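You operate a simulated robot arm through the tools that you are given. There is no shell and no other tool.

You run a simulated robot arm. Do the job below in one go: nothing can be reset, and whatever is moved stays where it is left.

TASK
Set the controls near the top of the light table. At the end: the small orange knob is turned to loose; the small yellow dial is turned to 20; the small purple dial is turned to 75; the small white knob is turned to loose; whatever was shut is shut again. Leave all else as you found it, and nothing knocked over.

Only the result counts: the job must be done as asked and must still hold three seconds after the hand-in. Knocking over, shifting, dropping, spilling or breaking anything else fails it.

THE ROBOT
A 6-joint arm with a two-finger parallel gripper, fixed in place. Base frame: the origin is at the foot of the arm, x ahead of it, y to its left, z up. Units: mm, degrees, N and s.
With the tool pointing down near the work surface it reaches from about 300 to 660 mm from the base axis. Its first joint turns from -115.0 to 115.0 degrees. Payload 3.43 kg.
The tool frame sits at the grasp point between the pads (the TCP): z along the fingers, y along the line on which they close. The tips reach 34 mm beyond it. The gripper opens to 128 mm. The fingers are 24 mm wide and 12 mm thick; the gripper's body (48 by 130 mm) begins 96 mm behind the TCP.
Orientation is that of the tool frame in the base frame, as a unit quaternion [w, x, y, z]. With the fingers straight down and closing along the base's y, the tool's x points along the base's -x, its y along +y and its z along -z.

THE INTERFACE
- The arm moves only by the tool arm_command. Its argument "moves" is a list of rows, each an object (a shift or turn left out is 0, a gripper value left out holds the last) with "travel": the shift along the tool's x, y, z in mm, a list of three; "angular": the turn, a rotation vector about the tool's x, y, z in degrees, a list of three; "jaw": the gripper command, from -1 (shut) to 1 (fully open), values between in proportion. In form: [{"travel": [dx, dy, dz], "angular": [rx, ry, rz], "jaw": jaw}, ...]. A call has 1 to 20 rows; each row shifts and turns the commanded pose from where the row before left it, along the tool's axes as they then stand. A row lasts 0.2 s, in which the tool goes at most 50 mm and 8.6 degrees; a call with a longer step from one row to the next is refused whole, and so is a gripper value outside its range. A pose out of reach is approached as far as the arm can. The call stops where the force on the tool passes 40 N (or 10 N more than at its start, if that is more) or the arm is blocked; 0.2 s more then pass. The fingers move at their own pace (about 153 mm/s each) and stop on an object; they squeeze with about 26 N. The grip force told is the motor's: it shows also when the fingers shut on nothing. Time passes only in rows, and 0.2 s behind the last, so rows that do not move let the fingers close. The reply holds the time, the measured pose of the TCP, the force on the tool along the base axes, the opening and the grip force, in the units named above and with some noise, with the torque about the TCP (base axes, N m) and any sound that the robot's microphone picked up, and new pictures: "views" is both (left out), scene, wrist or none.
- Cameras (640 x 400 px; columns grow to the right, rows downward): "scene" is fixed at [48.6, -648.8, 1562.3]; the picture's right is [0.96, -0.26, 0.00], its down [-0.13, -0.46, -0.88] and it looks along [0.23, 0.85, -0.48] (base axes); focal length 368 px, centre (320, 200). "wrist" rides on the gripper at [76, -11, -160] in the tool frame; the picture's right is [0.15, 0.99, 0.00], its down [-0.88, 0.13, -0.46] and it looks along [-0.45, 0.07, 0.89] (tool axes); focal length 234 px, centre (320, 200). There is no depth. A picture from a camera that has moved, and an enlarged one, comes with that camera's place and axes in the base frame and with its lens.
- raise_lower(by): slides the trunk up (or, below 0, down) by that many mm; the arm rides with it, the base frame stays. It gives what a move gives, with no picture.
- enlarge(camera, box): a new picture of the part [left, top, right, bottom] of that camera's present view, enlarged. The clock stands still meanwhile.
- finish_job(): hands the job in; it is judged then, once.

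Places have to be worked out from the pictures, the camera data and where the tool is seen. Open the gripper and draw the arm clear of the work before you hand the job in, unless the task says otherwise.

The tools are called after ">>>" as name(argument=value, ...) on one line, values as JSON. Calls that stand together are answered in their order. arm_command: Moves the arm, as the interface text tells. Its arguments: {"type":"object","properties":{"moves":{"type":"array"},"views":{"type":"string","enum":["both","scene","wrist","none"]}},"required":["moves"]} The other tools are called the same way: raise_lower (by) slides the trunk up or down; enlarge (camera, box) takes an enlarged picture of a part of a camera's view; finish_job () hands the job in.

At the start:

```text
t: 0.0
tcp_pos: [314.1, 339.5, 1081.0]
tool_rot: [0.0, -0.001, 1.0, 0.0]
force: [-0.7, -0.1, -0.2]
wrist_torque: [0.0, 0.01, -0.01]
finger_gap: 128.1
grasp_force: 0.0
trunk travel left (down, up): [-875.0, 115.0]
```

scene: 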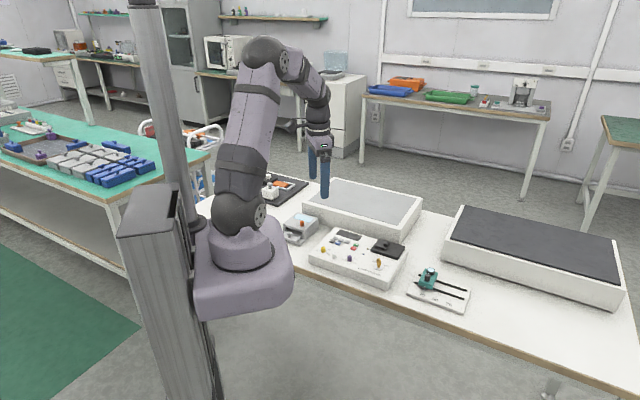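
wrist: 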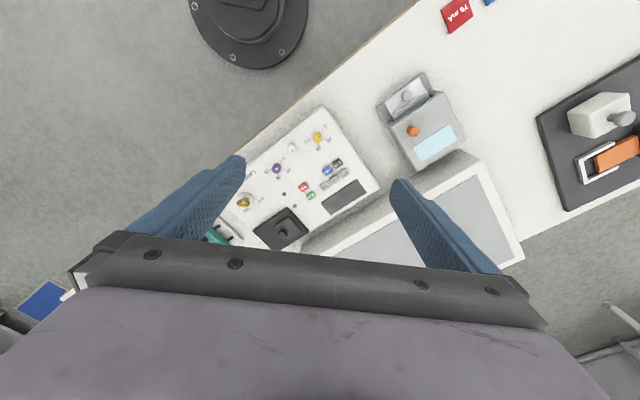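

The pictures show a control box with small knobs on the table, and another device with an orange knob next to it. I'll enlarge both views to identify the controls.

>>> enlarge(camera="scene", box=[260, 180, 440, 300])

>>> enlarge(camera="wrist", box=[210, 70, 480, 250])

```text
3.33 times, centred on (350, 240) of scene
camera zoom: at [48.6, -648.8, 1562.3], right [0.96, -0.26, 0.0], down [-0.13, -0.46, -0.88], along [0.23, 0.85, -0.48], focal length 1226 px, centre (220, 67)
```

zoom: 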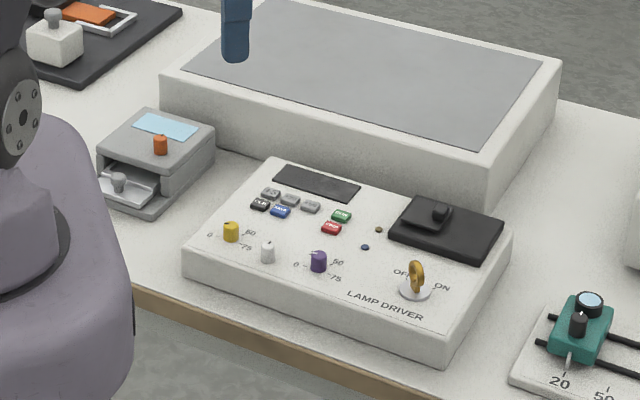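

```text
2.22 times, centred on (345, 160) of wrist
camera zoom: at [238.2, 327.3, 1240.9], right [-0.15, 0.99, 0.0], down [0.88, 0.13, 0.46], along [0.45, 0.07, -0.89], focal length 520 px, centre (264, 289)
```

zoom: 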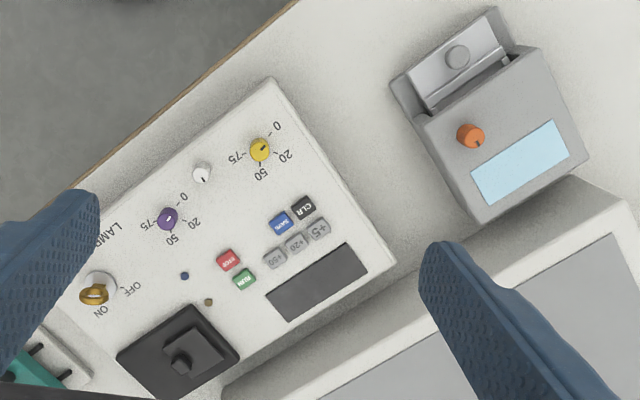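

The lamp driver panel has yellow and purple dials (0/20/50/75) and a white knob. The grey unit has the orange knob, and knob tops are roughly at z≈820. I'll move the camera closer, staying well above, to read the labels and pointers.

>>> arm_command(moves=[{"travel": [15, -10, 40]}, {"travel": [15, -10, 40]}, {"travel": [15, -10, 40]}, {}], views="both")

```text
t: 1.0
tcp_pos: [268.0, 308.9, 960.3]
tool_rot: [0.0, 0.0, 1.0, 0.0]
force: [-0.6, 0.5, -0.5]
wrist_torque: [-0.03, 0.01, 0.04]
finger_gap: 128.3
grasp_force: 0.1
trunk travel left (down, up): [-875.0, 115.0]
camera wrist: at [192.6, 296.7, 1120.3], right [-0.15, 0.99, 0.0], down [0.88, 0.13, 0.46], along [0.45, 0.07, -0.89], focal length 234 px, centre (320, 200)
```

scene: 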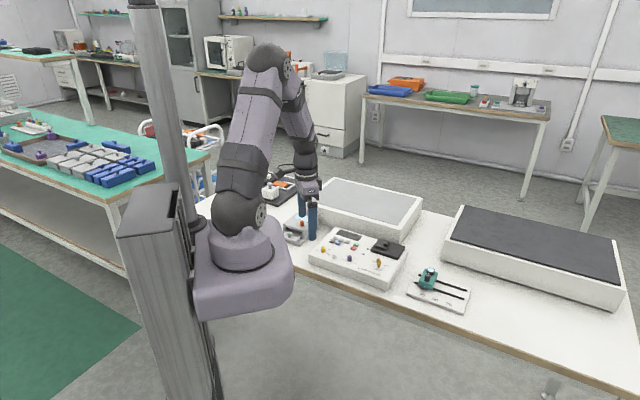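
wrist: 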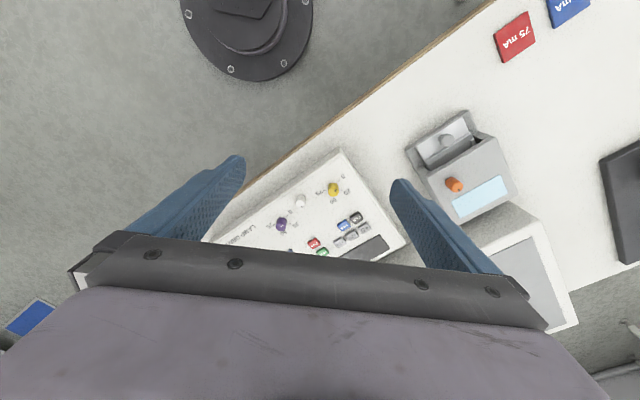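

>>> enlarge(camera="wrist", box=[240, 150, 400, 250])

>>> enlarge(camera="wrist", box=[390, 100, 550, 200])

>>> enlarge(camera="scene", box=[310, 225, 390, 275])

```text
4.00 times, centred on (320, 200) of wrist
camera zoom: at [192.6, 296.7, 1120.3], right [-0.15, 0.99, 0.0], down [0.88, 0.13, 0.46], along [0.45, 0.07, -0.89], focal length 937 px, centre (320, 200)
```

zoom: 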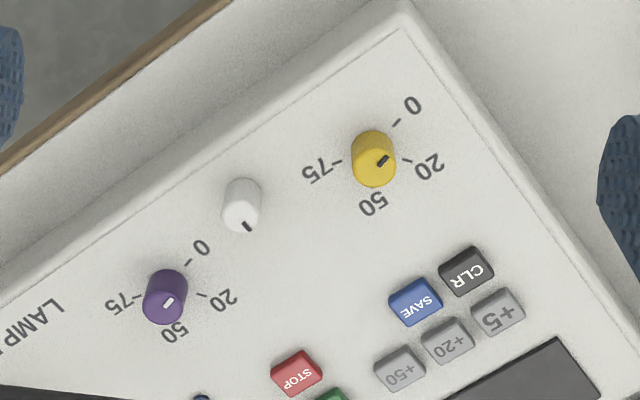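

```text
4.00 times, centred on (470, 150) of wrist
camera zoom: at [192.6, 296.7, 1120.3], right [-0.15, 0.99, 0.0], down [0.88, 0.13, 0.46], along [0.45, 0.07, -0.89], focal length 937 px, centre (-280, 400)
```

zoom: 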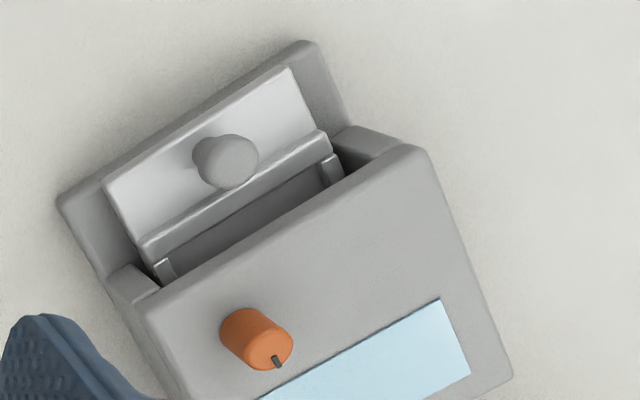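

```text
8.00 times, centred on (350, 250) of scene
camera zoom: at [48.6, -648.8, 1562.3], right [0.96, -0.26, 0.0], down [-0.13, -0.46, -0.88], along [0.23, 0.85, -0.48], focal length 2942 px, centre (80, -200)
```

zoom: 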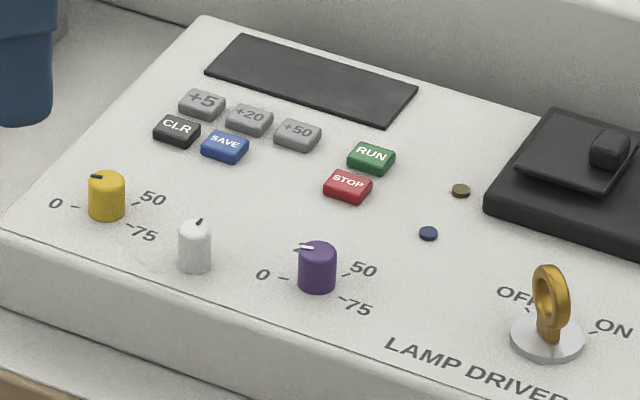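

The labels read 0/20/50/75, and yellow and purple both point at 0. The dial steps look about 70° apart, clockwise seen from above. The white knob's pointer is toward the back. I estimate yellow at (329,337), white at (355,293) and purple at (401,268). I'll narrow the jaws and hover over the white knob to refine these.

>>> arm_command(moves=[{"travel": [-29, -5.3, 23], "jaw": -0.375}, {"travel": [-29, -5.3, 23]}, {"travel": [-29, -5.3, 24]}, {}, {}], views="both")

>>> enlarge(camera="wrist", box=[240, 100, 400, 200])

>>> enlarge(camera="scene", box=[300, 200, 400, 262.5])

```text
t: 2.2
tcp_pos: [355.7, 291.9, 887.7]
tool_rot: [-0.001, 0.001, 1.0, 0.001]
force: [0.4, 0.0, 0.7]
wrist_torque: [-0.01, 0.02, 0.02]
finger_gap: 40.0
grasp_force: 0.2
trunk travel left (down, up): [-875.0, 115.0]
camera wrist: at [280.2, 281.9, 1048.6], right [-0.15, 0.99, 0.0], down [0.88, 0.13, 0.46], along [0.45, 0.07, -0.89], focal length 234 px, centre (320, 200)
```

scene: 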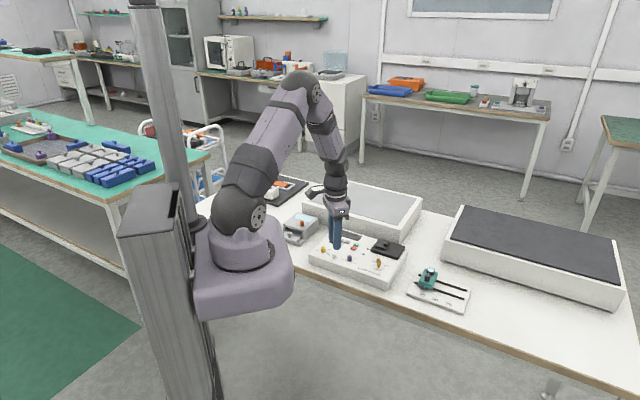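
wrist: 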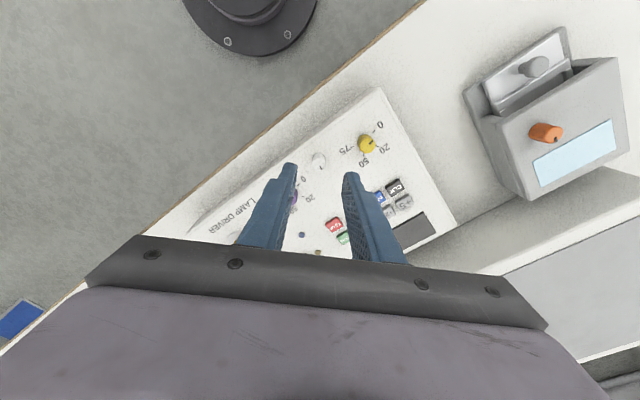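

```text
4.00 times, centred on (320, 150) of wrist
camera zoom: at [280.2, 281.9, 1048.6], right [-0.15, 0.99, 0.0], down [0.88, 0.13, 0.46], along [0.45, 0.07, -0.89], focal length 937 px, centre (320, 400)
```

zoom: 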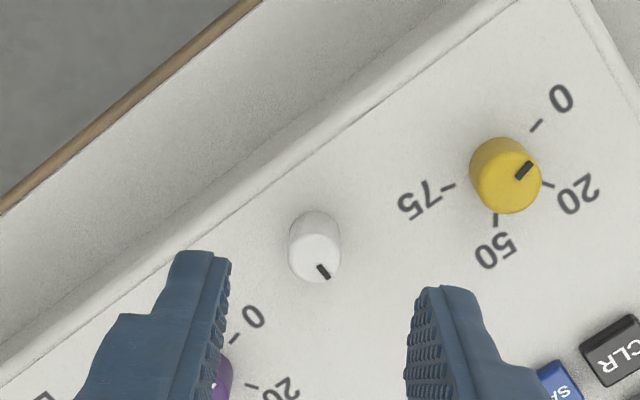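

```text
6.40 times, centred on (350, 231) of scene
camera zoom: at [48.6, -648.8, 1562.3], right [0.96, -0.26, 0.0], down [-0.13, -0.46, -0.88], along [0.23, 0.85, -0.48], focal length 2354 px, centre (128, 0)
```

zoom: 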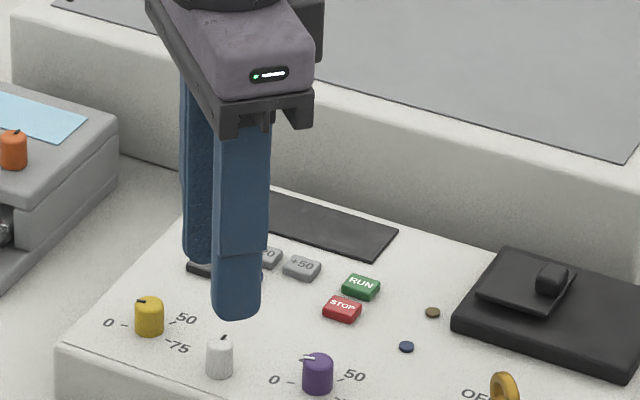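

Stereo puts the panel surface at z≈801 with the dial ticks evenly spaced at 70°. Yellow is centred at (331.4,337.4), and white at about (357,292.5) and roughly 19 mm tall. I'll lower the open fingers around the white knob and check before closing.

>>> arm_command(moves=[{"travel": [-1.3, 0.6, 15]}, {"travel": [0, 0, 15]}, {"travel": [0, 0, 14]}, {}], views="both")

>>> enlarge(camera="wrist", box=[240, 120, 400, 220])

>>> enlarge(camera="scene", box=[300, 220, 380, 270])

```text
t: 3.2
tcp_pos: [356.2, 293.0, 845.7]
tool_rot: [-0.001, 0.0, 1.0, 0.0]
force: [-0.2, 0.4, -0.6]
wrist_torque: [0.01, 0.01, 0.04]
finger_gap: 40.1
grasp_force: 0.2
trunk travel left (down, up): [-875.0, 115.0]
camera wrist: at [281.0, 281.5, 1005.7], right [-0.15, 0.99, 0.0], down [0.88, 0.13, 0.46], along [0.45, 0.07, -0.89], focal length 234 px, centre (320, 200)
```

scene: 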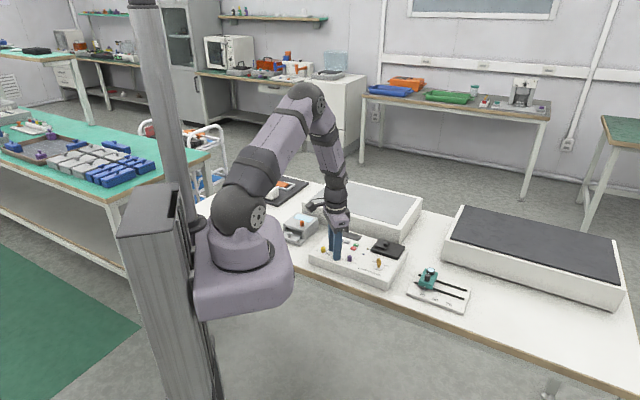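
wrist: 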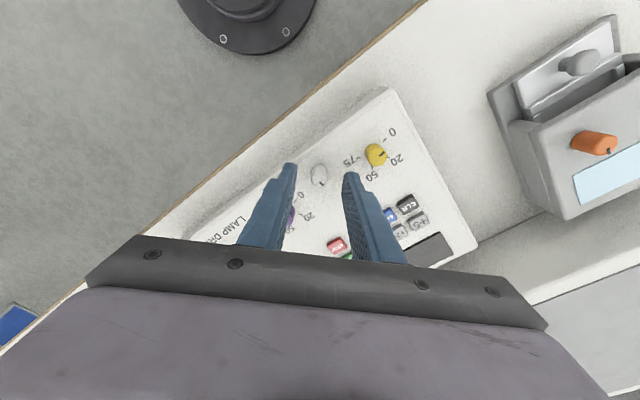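

```text
4.00 times, centred on (320, 170) of wrist
camera zoom: at [281.0, 281.5, 1005.7], right [-0.15, 0.99, 0.0], down [0.88, 0.13, 0.46], along [0.45, 0.07, -0.89], focal length 937 px, centre (320, 320)
```

zoom: 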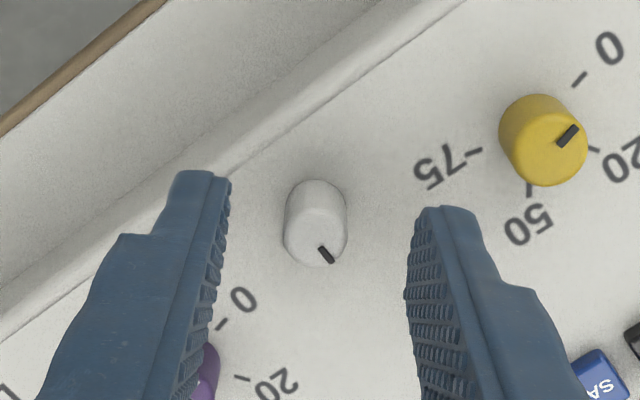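

```text
8.00 times, centred on (340, 245) of scene
camera zoom: at [48.6, -648.8, 1562.3], right [0.96, -0.26, 0.0], down [-0.13, -0.46, -0.88], along [0.23, 0.85, -0.48], focal length 2942 px, centre (160, -160)
```

zoom: 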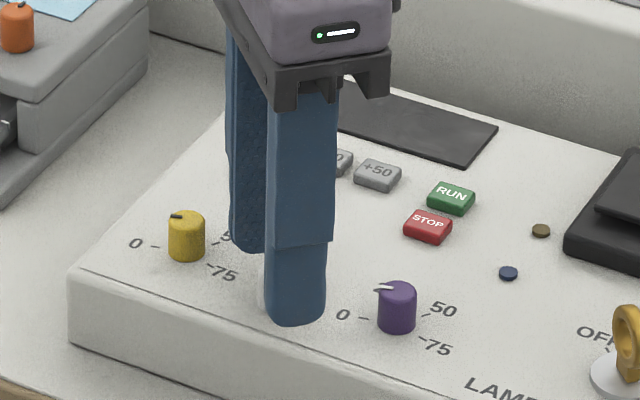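

The knob is centred between the fingers. I'll go down 5 mm more and close on it.

>>> arm_command(moves=[{"travel": [0, -0.5, 5]}, {"jaw": -1}, {"jaw": -1}, {"jaw": -1}], views="wrist")

>>> enlarge(camera="wrist", box=[240, 120, 400, 220])

```text
t: 4.2
tcp_pos: [356.7, 292.1, 840.4]
tool_rot: [-0.001, 0.001, 1.0, 0.0]
force: [-0.8, -4.4, -2.4]
wrist_torque: [-0.1, -0.04, 0.05]
finger_gap: 13.4
grasp_force: 45.4
trunk travel left (down, up): [-875.0, 115.0]
camera wrist: at [281.2, 280.6, 1000.9], right [-0.15, 0.99, 0.0], down [0.88, 0.13, 0.45], along [0.45, 0.07, -0.89], focal length 234 px, centre (320, 200)
```

wrist: 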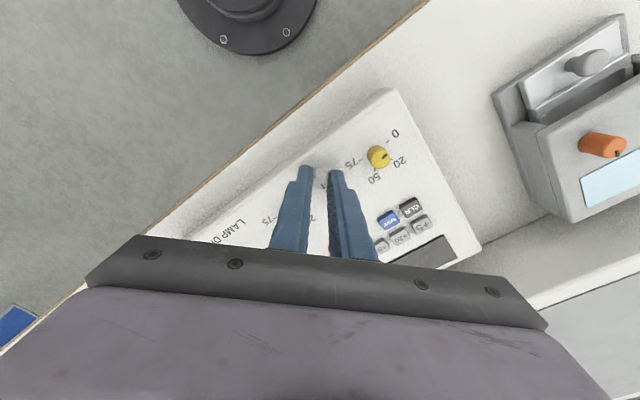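

```text
4.00 times, centred on (320, 170) of wrist
camera zoom: at [281.2, 280.6, 1000.9], right [-0.15, 0.99, 0.0], down [0.88, 0.13, 0.45], along [0.45, 0.07, -0.89], focal length 937 px, centre (320, 320)
```

zoom: 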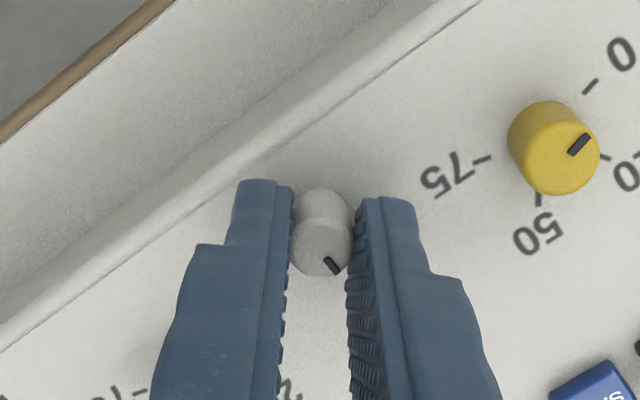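

The white knob is gripped at 13.4 mm. I'll turn it counter-clockwise (the loosening direction) about 30° and watch the torque and pointer.

>>> arm_command(moves=[{"angular": [0, 0, -6]}, {"angular": [0, 0, -6]}, {"angular": [0, 0, -6]}, {"angular": [0, 0, -6]}, {"angular": [0, 0, -6]}, {}], views="wrist")

>>> enlarge(camera="wrist", box=[240, 120, 400, 220])

```text
t: 5.6
tcp_pos: [357.1, 292.4, 840.1]
tool_rot: [-0.002, -0.26, 0.966, -0.001]
force: [-5.7, -5.4, -21.6]
wrist_torque: [0.49, -0.76, 0.01]
finger_gap: 13.7
grasp_force: 44.9
trunk travel left (down, up): [-875.0, 115.0]
camera wrist: at [297.3, 244.8, 1001.1], right [-0.62, 0.78, 0.0], down [0.7, 0.56, 0.45], along [0.35, 0.28, -0.89], focal length 234 px, centre (320, 200)
```

wrist: 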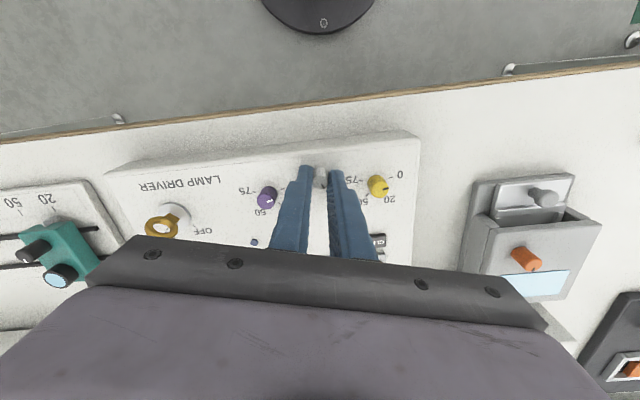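

```text
4.00 times, centred on (320, 170) of wrist
camera zoom: at [297.3, 244.8, 1001.1], right [-0.62, 0.78, 0.0], down [0.7, 0.56, 0.45], along [0.35, 0.28, -0.89], focal length 937 px, centre (320, 320)
```

zoom: 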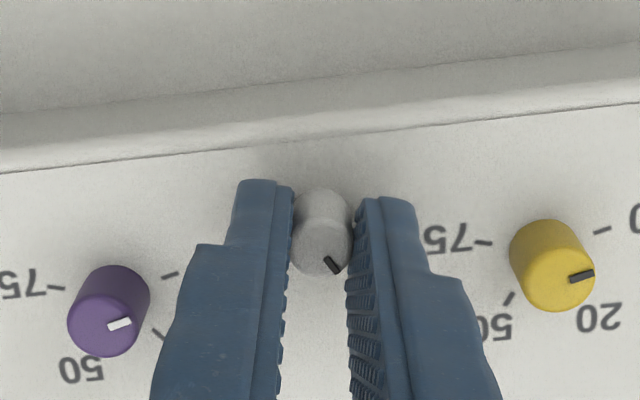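

The pointer followed the gripper, so the knob has turned 30°, but there is a vertical force of -21.6 N. I'll nudge 0.5 mm down to see how that force responds.

>>> arm_command(moves=[{"travel": [0, 0, 0.5]}, {}], views="none")

```text
t: 6.2
tcp_pos: [357.6, 292.8, 840.8]
tool_rot: [-0.001, -0.257, 0.966, -0.001]
force: [-5.1, -7.3, -17.0]
wrist_torque: [-0.39, 0.65, -0.01]
finger_gap: 13.7
grasp_force: 45.0
trunk travel left (down, up): [-875.0, 115.0]
```

The force eased to -17 N, which is tolerable. I'll turn another 30°.

>>> arm_command(moves=[{"travel": [0, 0, 0.5], "angular": [0, 0, -6]}, {"angular": [0, 0, -6]}, {"angular": [0, 0, -6]}, {"angular": [0, 0, -6]}, {"angular": [0, 0, -6]}, {}], views="wrist")

>>> enlarge(camera="wrist", box=[240, 120, 400, 220])

```text
t: 7.6
tcp_pos: [355.8, 293.3, 840.7]
tool_rot: [-0.001, -0.501, 0.866, 0.0]
force: [-12.6, 1.0, -8.1]
wrist_torque: [-0.68, 0.88, -0.02]
finger_gap: 13.7
grasp_force: 45.4
trunk travel left (down, up): [-875.0, 115.0]
camera wrist: at [328.6, 221.4, 1001.0], right [-0.93, 0.37, 0.0], down [0.33, 0.83, 0.45], along [0.17, 0.42, -0.89], focal length 234 px, centre (320, 200)
```

wrist: 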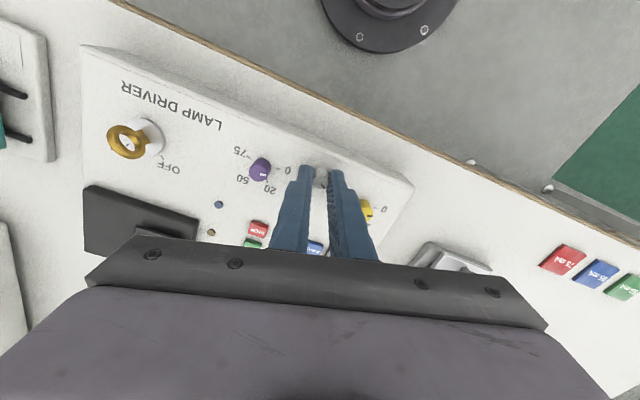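

```text
4.00 times, centred on (320, 170) of wrist
camera zoom: at [328.6, 221.4, 1001.0], right [-0.93, 0.37, 0.0], down [0.33, 0.83, 0.45], along [0.17, 0.42, -0.89], focal length 937 px, centre (320, 320)
```

zoom: 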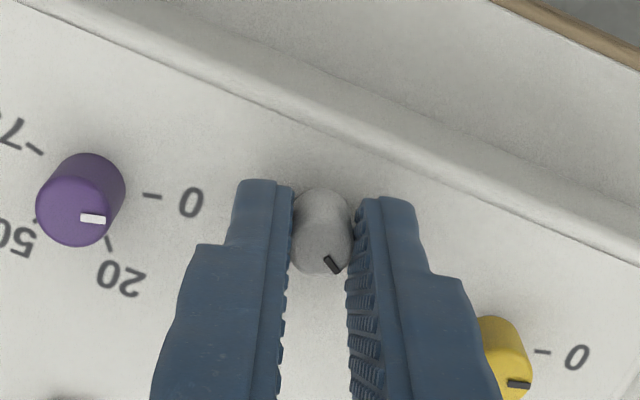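

It still follows with no stop felt at 60°. I'll turn another 30° and check.

>>> arm_command(moves=[{"angular": [0, 0, -6]}, {"angular": [0, 0, -6]}, {"angular": [0, 0, -6]}, {"angular": [0, 0, -6]}, {"angular": [0, 0, -6]}, {}], views="wrist")

>>> enlarge(camera="wrist", box=[240, 120, 400, 220])

```text
t: 9.0
tcp_pos: [355.4, 292.5, 840.8]
tool_rot: [0.001, 0.708, -0.706, 0.0]
force: [-14.7, -0.6, -14.9]
wrist_torque: [0.46, 0.32, 0.0]
finger_gap: 13.6
grasp_force: 44.8
trunk travel left (down, up): [-875.0, 115.0]
camera wrist: at [367.6, 217.0, 1001.0], right [-0.99, -0.15, 0.0], down [-0.13, 0.88, 0.45], along [-0.07, 0.45, -0.89], focal length 234 px, centre (320, 200)
```

wrist: 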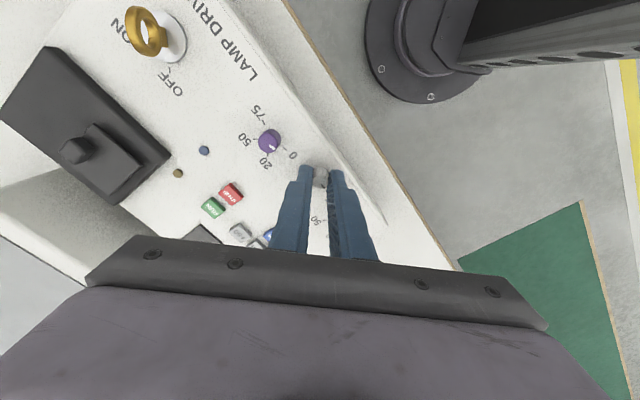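

```text
4.00 times, centred on (320, 170) of wrist
camera zoom: at [367.6, 217.0, 1001.0], right [-0.99, -0.15, 0.0], down [-0.13, 0.88, 0.45], along [-0.07, 0.45, -0.89], focal length 937 px, centre (320, 320)
```

zoom: 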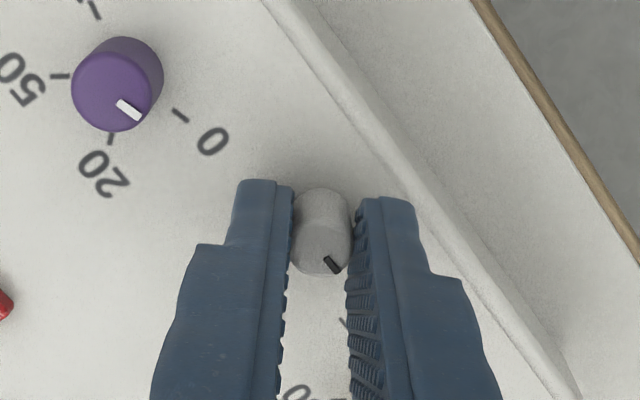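

At 90° the knob still follows freely. I'll turn on, watching for a stop.

>>> arm_command(moves=[{"angular": [0, 0, -6]}, {"angular": [0, 0, -6]}, {"angular": [0, 0, -6]}, {"angular": [0, 0, -6]}, {"angular": [0, 0, -6]}, {}], views="wrist")

>>> enlarge(camera="wrist", box=[240, 120, 400, 220])

```text
t: 10.4
tcp_pos: [355.3, 293.3, 839.9]
tool_rot: [0.002, 0.866, -0.499, 0.0]
force: [-14.7, 0.1, -11.4]
wrist_torque: [-0.61, -0.03, 0.0]
finger_gap: 13.8
grasp_force: 45.0
trunk travel left (down, up): [-875.0, 115.0]
camera wrist: at [403.5, 232.8, 1001.0], right [-0.78, -0.62, 0.0], down [-0.55, 0.7, 0.45], along [-0.28, 0.35, -0.89], focal length 234 px, centre (320, 200)
```

wrist: 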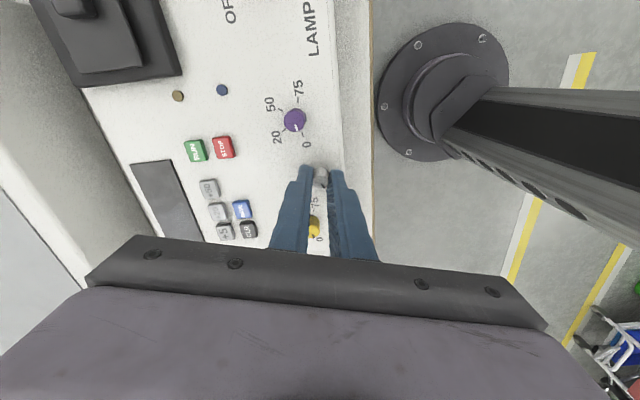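

```text
4.00 times, centred on (320, 170) of wrist
camera zoom: at [403.5, 232.8, 1001.0], right [-0.78, -0.62, 0.0], down [-0.55, 0.7, 0.45], along [-0.28, 0.35, -0.89], focal length 937 px, centre (320, 320)
```

zoom: 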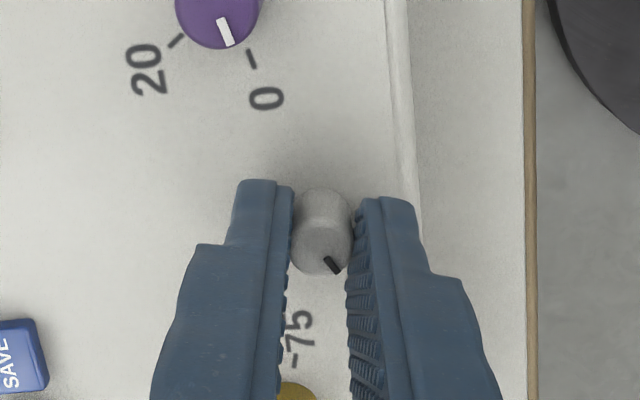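

At 120° there is still no stop. I'll continue in small steps, watching for the pointer to lag behind the gripper.

>>> arm_command(moves=[{"angular": [0, 0, -6]}, {"angular": [0, 0, -6]}, {"angular": [0, 0, -6]}, {"angular": [0, 0, -6]}, {"angular": [0, 0, -6]}, {}], views="wrist")

>>> enlarge(camera="wrist", box=[240, 120, 400, 220])

```text
t: 11.8
tcp_pos: [354.1, 292.2, 840.5]
tool_rot: [0.002, 0.966, -0.258, 0.0]
force: [-13.7, -4.6, -13.8]
wrist_torque: [-0.46, -0.78, 0.02]
finger_gap: 14.0
grasp_force: 45.1
trunk travel left (down, up): [-875.0, 115.0]
camera wrist: at [427.1, 264.5, 1000.8], right [-0.37, -0.93, 0.0], down [-0.83, 0.33, 0.46], along [-0.43, 0.16, -0.89], focal length 234 px, centre (320, 200)
```

wrist: 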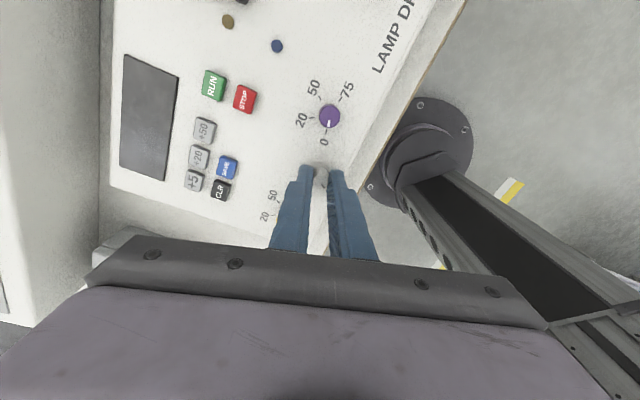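

```text
4.00 times, centred on (320, 170) of wrist
camera zoom: at [427.1, 264.5, 1000.8], right [-0.37, -0.93, 0.0], down [-0.83, 0.33, 0.46], along [-0.43, 0.16, -0.89], focal length 937 px, centre (320, 320)
```

zoom: 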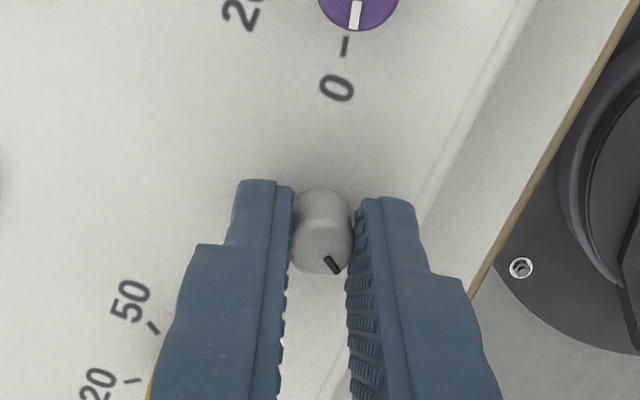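

It's still following at 150°, and nothing lags. I'll continue another 30°.

>>> arm_command(moves=[{"angular": [0, 0, -6]}, {"angular": [0, 0, -6]}, {"angular": [0, 0, -6]}, {"angular": [0, 0, -6]}, {"angular": [0, 0, -6]}, {}], views="wrist")

>>> enlarge(camera="wrist", box=[240, 120, 400, 220])

```text
t: 13.2
tcp_pos: [354.5, 291.1, 840.4]
tool_rot: [0.001, 1.0, 0.0, 0.0]
force: [-13.1, -4.6, -1.9]
wrist_torque: [-0.03, 0.4, 0.02]
finger_gap: 13.6
grasp_force: 45.4
trunk travel left (down, up): [-875.0, 115.0]
camera wrist: at [431.3, 303.3, 1000.8], right [0.15, -0.99, 0.0], down [-0.88, -0.13, 0.46], along [-0.45, -0.07, -0.89], focal length 234 px, centre (320, 200)
```

wrist: 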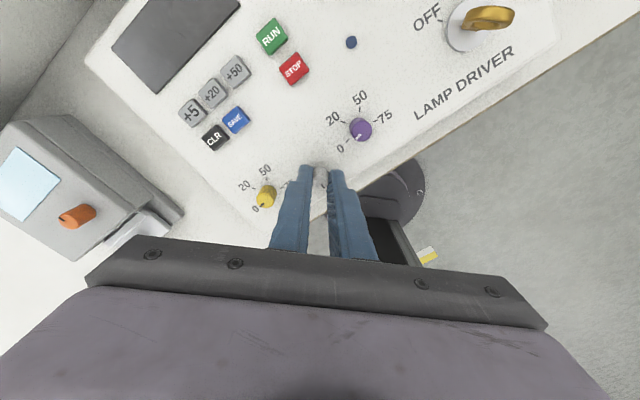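

```text
4.00 times, centred on (320, 170) of wrist
camera zoom: at [431.3, 303.3, 1000.8], right [0.15, -0.99, 0.0], down [-0.88, -0.13, 0.46], along [-0.45, -0.07, -0.89], focal length 937 px, centre (320, 320)
```

zoom: 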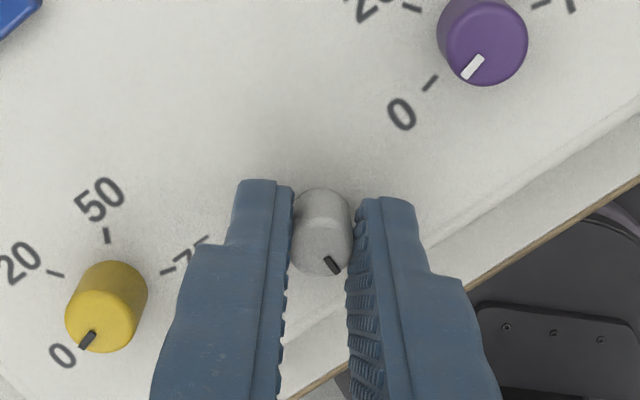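

At 180° it still turns with no stop. There is no label for "loose", so I'll keep going in the loosening direction to find the end stop.

>>> arm_command(moves=[{"angular": [0, 0, -6]}, {"angular": [0, 0, -6]}, {"angular": [0, 0, -6]}, {"angular": [0, 0, -6]}, {"angular": [0, 0, -6]}, {}], views="wrist")

>>> enlarge(camera="wrist", box=[240, 120, 400, 220])

```text
t: 14.6
tcp_pos: [357.7, 294.3, 839.6]
tool_rot: [0.0, 0.966, 0.26, 0.001]
force: [-1.0, -3.2, -3.8]
wrist_torque: [-0.34, -0.14, -0.09]
finger_gap: 13.7
grasp_force: 45.5
trunk travel left (down, up): [-875.0, 115.0]
camera wrist: at [418.2, 340.5, 1001.2], right [0.62, -0.78, 0.0], down [-0.7, -0.56, 0.45], along [-0.35, -0.28, -0.89], focal length 234 px, centre (320, 200)
```

wrist: 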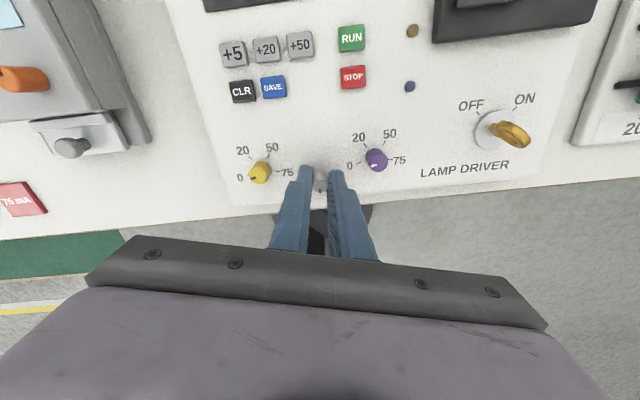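

```text
4.00 times, centred on (320, 170) of wrist
camera zoom: at [418.2, 340.5, 1001.2], right [0.62, -0.78, 0.0], down [-0.7, -0.56, 0.45], along [-0.35, -0.28, -0.89], focal length 937 px, centre (320, 320)
```

zoom: 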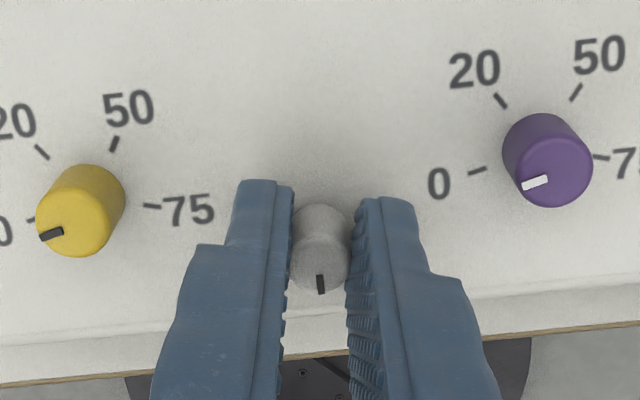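

The pointer lagged about 30° behind the gripper on that last move, with torque about z, so the knob has hit its end stop about 180° from the start. I'll take that as fully loose. I'll open gently and lift off.

>>> arm_command(moves=[{"jaw": -0.53}, {"jaw": -0.53}, {"travel": [0, 0, -20]}, {"travel": [0, 0, -30]}, {}], views="both")

>>> enlarge(camera="wrist", box=[240, 100, 400, 200])

>>> enlarge(camera="scene", box=[300, 220, 380, 270])

```text
t: 15.8
tcp_pos: [357.5, 292.9, 889.9]
tool_rot: [0.0, 0.966, 0.259, 0.0]
force: [-0.4, 0.1, -0.9]
wrist_torque: [0.0, -0.03, -0.01]
finger_gap: 29.9
grasp_force: 0.0
trunk travel left (down, up): [-875.0, 115.0]
camera wrist: at [417.7, 340.8, 1050.9], right [0.62, -0.78, 0.0], down [-0.7, -0.55, 0.46], along [-0.36, -0.28, -0.89], focal length 234 px, centre (320, 200)
```

scene: 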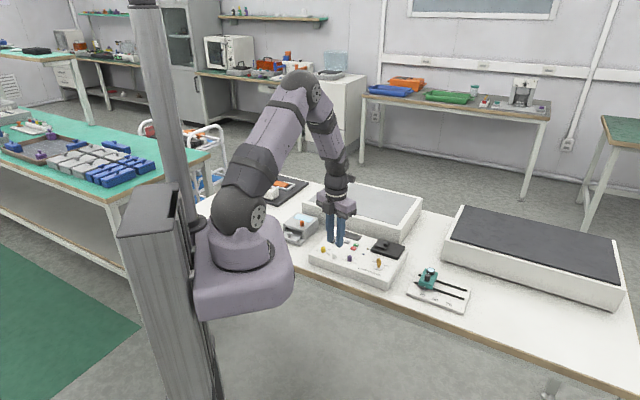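
wrist: 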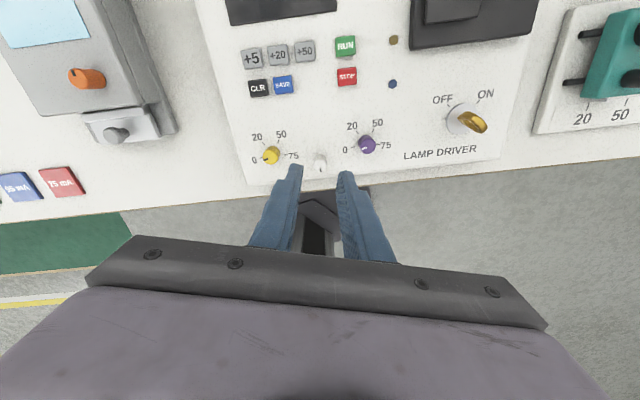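

```text
4.00 times, centred on (320, 150) of wrist
camera zoom: at [417.7, 340.8, 1050.9], right [0.62, -0.78, 0.0], down [-0.7, -0.55, 0.46], along [-0.36, -0.28, -0.89], focal length 937 px, centre (320, 400)
```

zoom: 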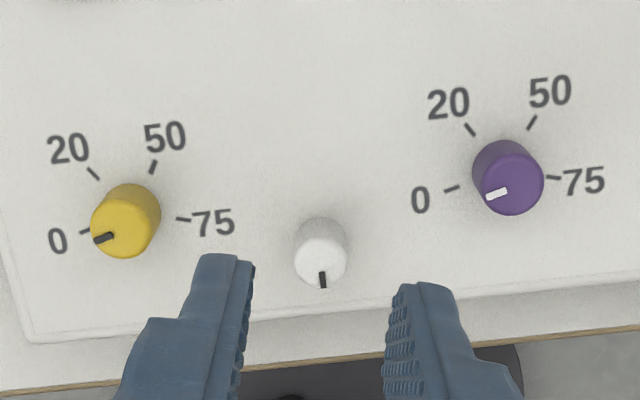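

```text
8.00 times, centred on (340, 245) of scene
camera zoom: at [48.6, -648.8, 1562.3], right [0.96, -0.26, 0.0], down [-0.13, -0.46, -0.88], along [0.23, 0.85, -0.48], focal length 2942 px, centre (160, -160)
```

zoom: 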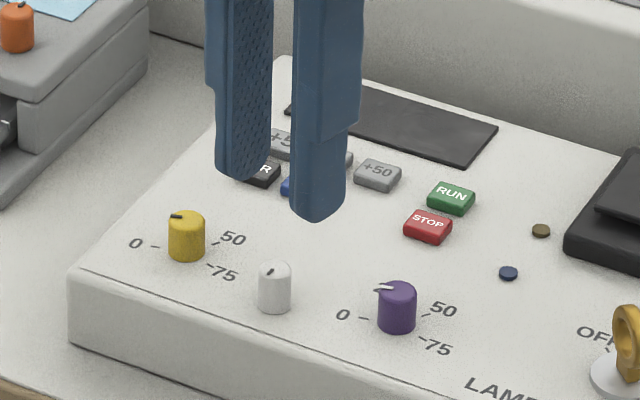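

The white knob now points to the panel's front, a clean half turn from where it started. Next is purple, centred at about (401,266). The wrist is wound counter-clockwise, so the 210° clockwise turn can be done in one grip.

>>> arm_command(moves=[{"travel": [12.2, 22.5, 0]}, {"travel": [12.1, 22.4, 0]}, {"travel": [0, 0, 15]}, {"travel": [0, 0, 10]}, {}], views="wrist")

>>> enlarge(camera="wrist", box=[240, 120, 400, 220])

```text
t: 17.0
tcp_pos: [399.0, 266.9, 865.4]
tool_rot: [-0.001, 0.966, 0.259, 0.0]
force: [-0.4, 0.0, -0.4]
wrist_torque: [0.02, 0.02, 0.02]
finger_gap: 30.1
grasp_force: 0.1
trunk travel left (down, up): [-875.0, 115.0]
camera wrist: at [460.4, 313.4, 1026.3], right [0.62, -0.78, 0.0], down [-0.7, -0.55, 0.46], along [-0.36, -0.28, -0.89], focal length 234 px, centre (320, 200)
```

wrist: 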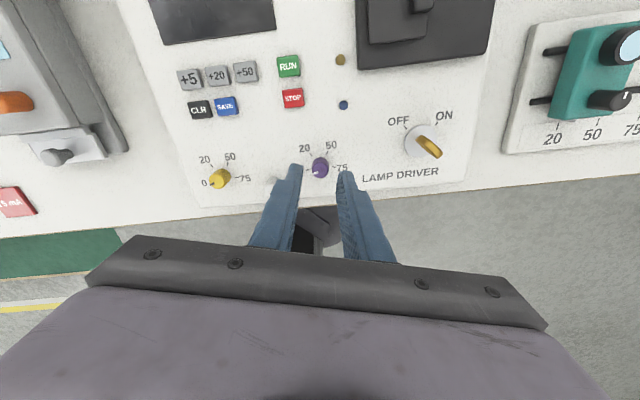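

```text
4.00 times, centred on (320, 170) of wrist
camera zoom: at [460.4, 313.4, 1026.3], right [0.62, -0.78, 0.0], down [-0.7, -0.55, 0.46], along [-0.36, -0.28, -0.89], focal length 937 px, centre (320, 320)
```

zoom: 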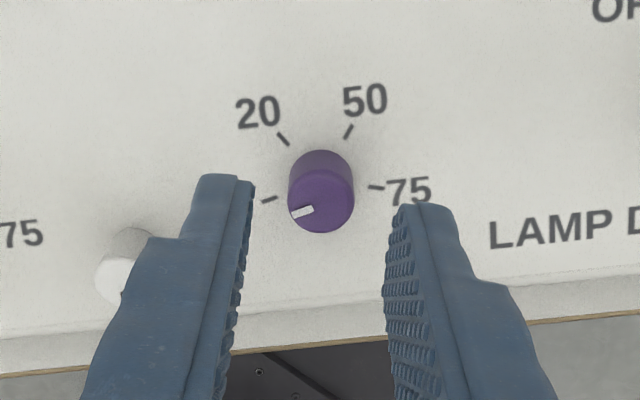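

The purple dial is centred between the fingers and the computed centre (401,266) matches. I'll lower and grip.

>>> arm_command(moves=[{"travel": [0.3, 0, 13]}, {"travel": [0, 0, 12]}, {"jaw": -1}, {"jaw": -1}, {"jaw": -1}], views="wrist")

>>> enlarge(camera="wrist", box=[240, 120, 400, 220])

```text
t: 18.2
tcp_pos: [400.0, 265.7, 840.6]
tool_rot: [0.0, 0.966, 0.259, 0.0]
force: [-1.2, 2.3, 4.4]
wrist_torque: [-0.09, 0.9, -0.04]
finger_gap: 15.5
grasp_force: 44.9
trunk travel left (down, up): [-875.0, 115.0]
camera wrist: at [461.4, 313.8, 1001.5], right [0.62, -0.78, 0.0], down [-0.7, -0.55, 0.46], along [-0.36, -0.28, -0.89], focal length 234 px, centre (320, 200)
```

wrist: 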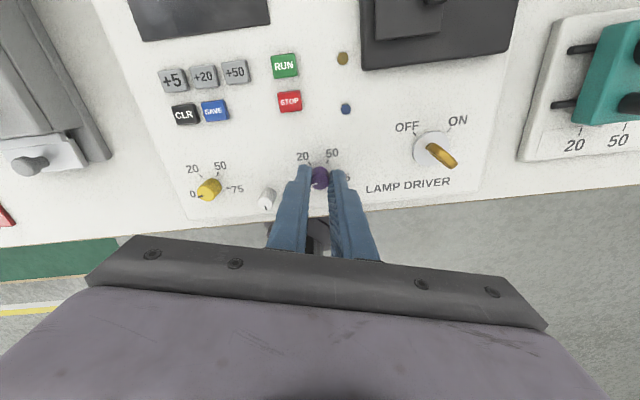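

```text
4.00 times, centred on (320, 170) of wrist
camera zoom: at [461.4, 313.8, 1001.5], right [0.62, -0.78, 0.0], down [-0.7, -0.55, 0.46], along [-0.36, -0.28, -0.89], focal length 937 px, centre (320, 320)
```

zoom: 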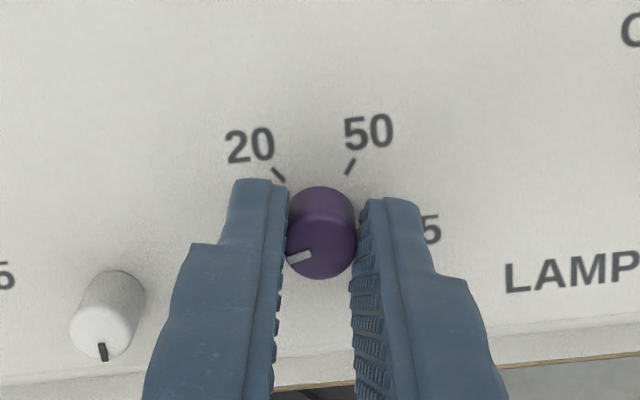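

The dial is gripped at 15.5 mm with its pointer visible on the left. I'll turn clockwise 30° first to check that it follows.

>>> arm_command(moves=[{"angular": [0, 0, 6]}, {"angular": [0, 0, 6]}, {"angular": [0, 0, 6]}, {"angular": [0, 0, 6]}, {"angular": [0, 0, 6]}, {}], views="wrist")

>>> enlarge(camera="wrist", box=[240, 120, 400, 220])

```text
t: 19.6
tcp_pos: [400.3, 267.3, 841.3]
tool_rot: [-0.001, 1.0, -0.001, 0.001]
force: [-1.0, 2.9, 11.1]
wrist_torque: [-0.19, 0.97, 0.01]
finger_gap: 15.7
grasp_force: 45.1
trunk travel left (down, up): [-875.0, 115.0]
camera wrist: at [476.8, 277.1, 1001.6], right [0.14, -0.99, 0.0], down [-0.88, -0.13, 0.45], along [-0.45, -0.07, -0.89], focal length 234 px, centre (320, 200)
```

wrist: 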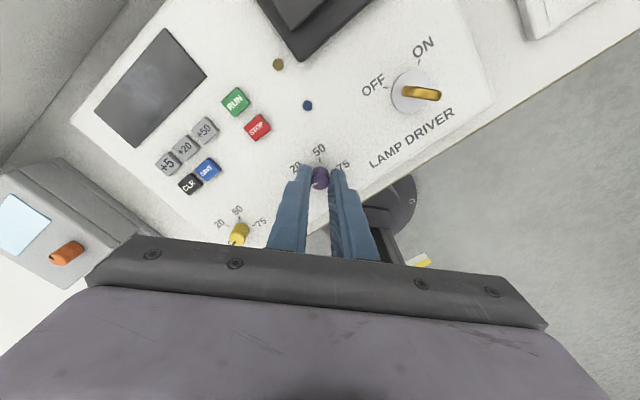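

```text
4.00 times, centred on (320, 170) of wrist
camera zoom: at [476.8, 277.1, 1001.6], right [0.14, -0.99, 0.0], down [-0.88, -0.13, 0.45], along [-0.45, -0.07, -0.89], focal length 937 px, centre (320, 320)
```

zoom: 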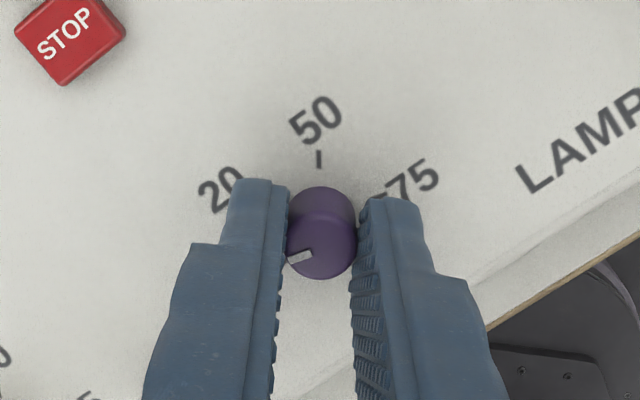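

It follows. I'll continue 90° clockwise.

>>> arm_command(moves=[{"angular": [0, 0, 6]}, {"angular": [0, 0, 6]}, {"angular": [0, 0, 6]}, {"angular": [0, 0, 6]}, {"angular": [0, 0, 6]}, {"angular": [0, 0, 6]}, {"angular": [0, 0, 6]}, {"angular": [0, 0, 6]}, {"angular": [0, 0, 6]}, {"angular": [0, 0, 6]}, {"angular": [0, 0, 6]}, {"angular": [0, 0, 6]}, {"angular": [0, 0, 6]}, {"angular": [0, 0, 6]}, {"angular": [0, 0, 6]}, {}], views="wrist")

>>> enlarge(camera="wrist", box=[240, 120, 400, 220])

```text
t: 23.0
tcp_pos: [400.2, 267.1, 840.5]
tool_rot: [0.002, -0.707, 0.708, 0.0]
force: [8.6, 0.3, 14.0]
wrist_torque: [-0.56, -0.05, 0.03]
finger_gap: 15.7
grasp_force: 45.5
trunk travel left (down, up): [-875.0, 115.0]
camera wrist: at [412.1, 190.1, 1001.3], right [-0.99, -0.14, 0.0], down [-0.13, 0.88, 0.46], along [-0.06, 0.45, -0.89], focal length 234 px, centre (320, 200)
```

wrist: 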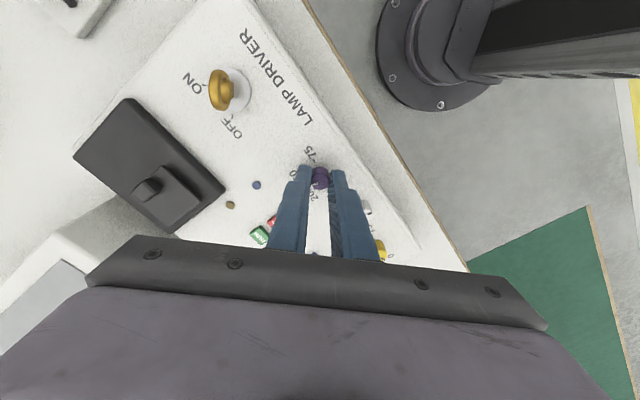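

```text
4.00 times, centred on (320, 170) of wrist
camera zoom: at [412.1, 190.1, 1001.3], right [-0.99, -0.14, 0.0], down [-0.13, 0.88, 0.46], along [-0.06, 0.45, -0.89], focal length 937 px, centre (320, 320)
```

zoom: 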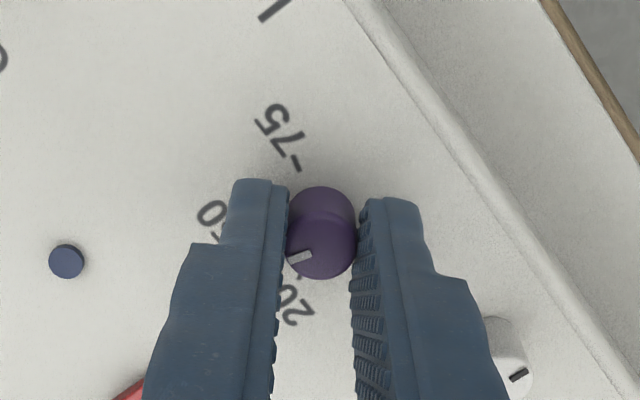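

I've turned 120° so far and the pointer is still fixed relative to the gripper. I'll go another 84°, then check against the 75 mark.

>>> arm_command(moves=[{"angular": [0, 0, 6]}, {"angular": [0, 0, 6]}, {"angular": [0, 0, 6]}, {"angular": [0, 0, 6]}, {"angular": [0, 0, 6]}, {"angular": [0, 0, 6]}, {"angular": [0, 0, 6]}, {"angular": [0, 0, 6]}, {"angular": [0, 0, 6]}, {"angular": [0, 0, 6]}, {"angular": [0, 0, 6]}, {"angular": [0, 0, 6]}, {"angular": [0, 0, 6]}, {"angular": [0, 0, 6]}, {}], views="wrist")

>>> enlarge(camera="wrist", box=[240, 120, 400, 220])

```text
t: 26.2
tcp_pos: [400.6, 266.6, 841.0]
tool_rot: [0.001, -0.052, 0.999, -0.001]
force: [3.1, 5.4, 15.9]
wrist_torque: [0.01, -0.79, -0.01]
finger_gap: 15.5
grasp_force: 45.3
trunk travel left (down, up): [-875.0, 115.0]
camera wrist: at [326.8, 247.1, 1001.2], right [-0.25, 0.97, 0.0], down [0.86, 0.22, 0.46], along [0.44, 0.11, -0.89], focal length 234 px, centre (320, 200)
```

wrist: 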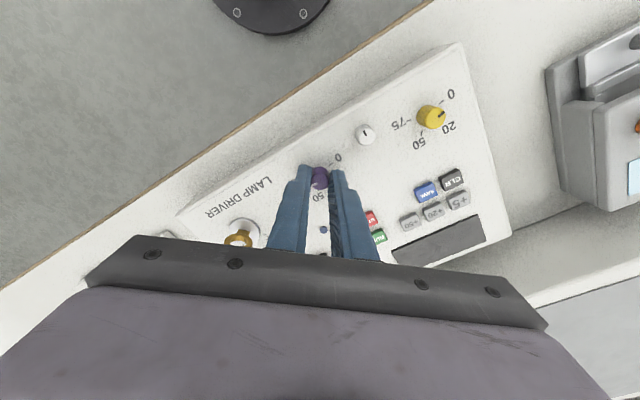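

```text
4.00 times, centred on (320, 170) of wrist
camera zoom: at [326.8, 247.1, 1001.2], right [-0.25, 0.97, 0.0], down [0.86, 0.22, 0.46], along [0.44, 0.11, -0.89], focal length 937 px, centre (320, 320)
```

zoom: 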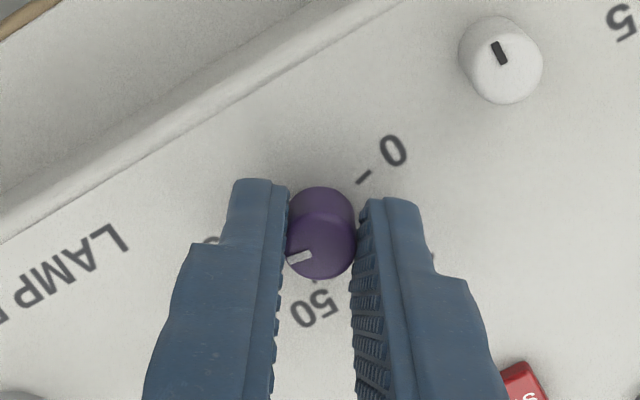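

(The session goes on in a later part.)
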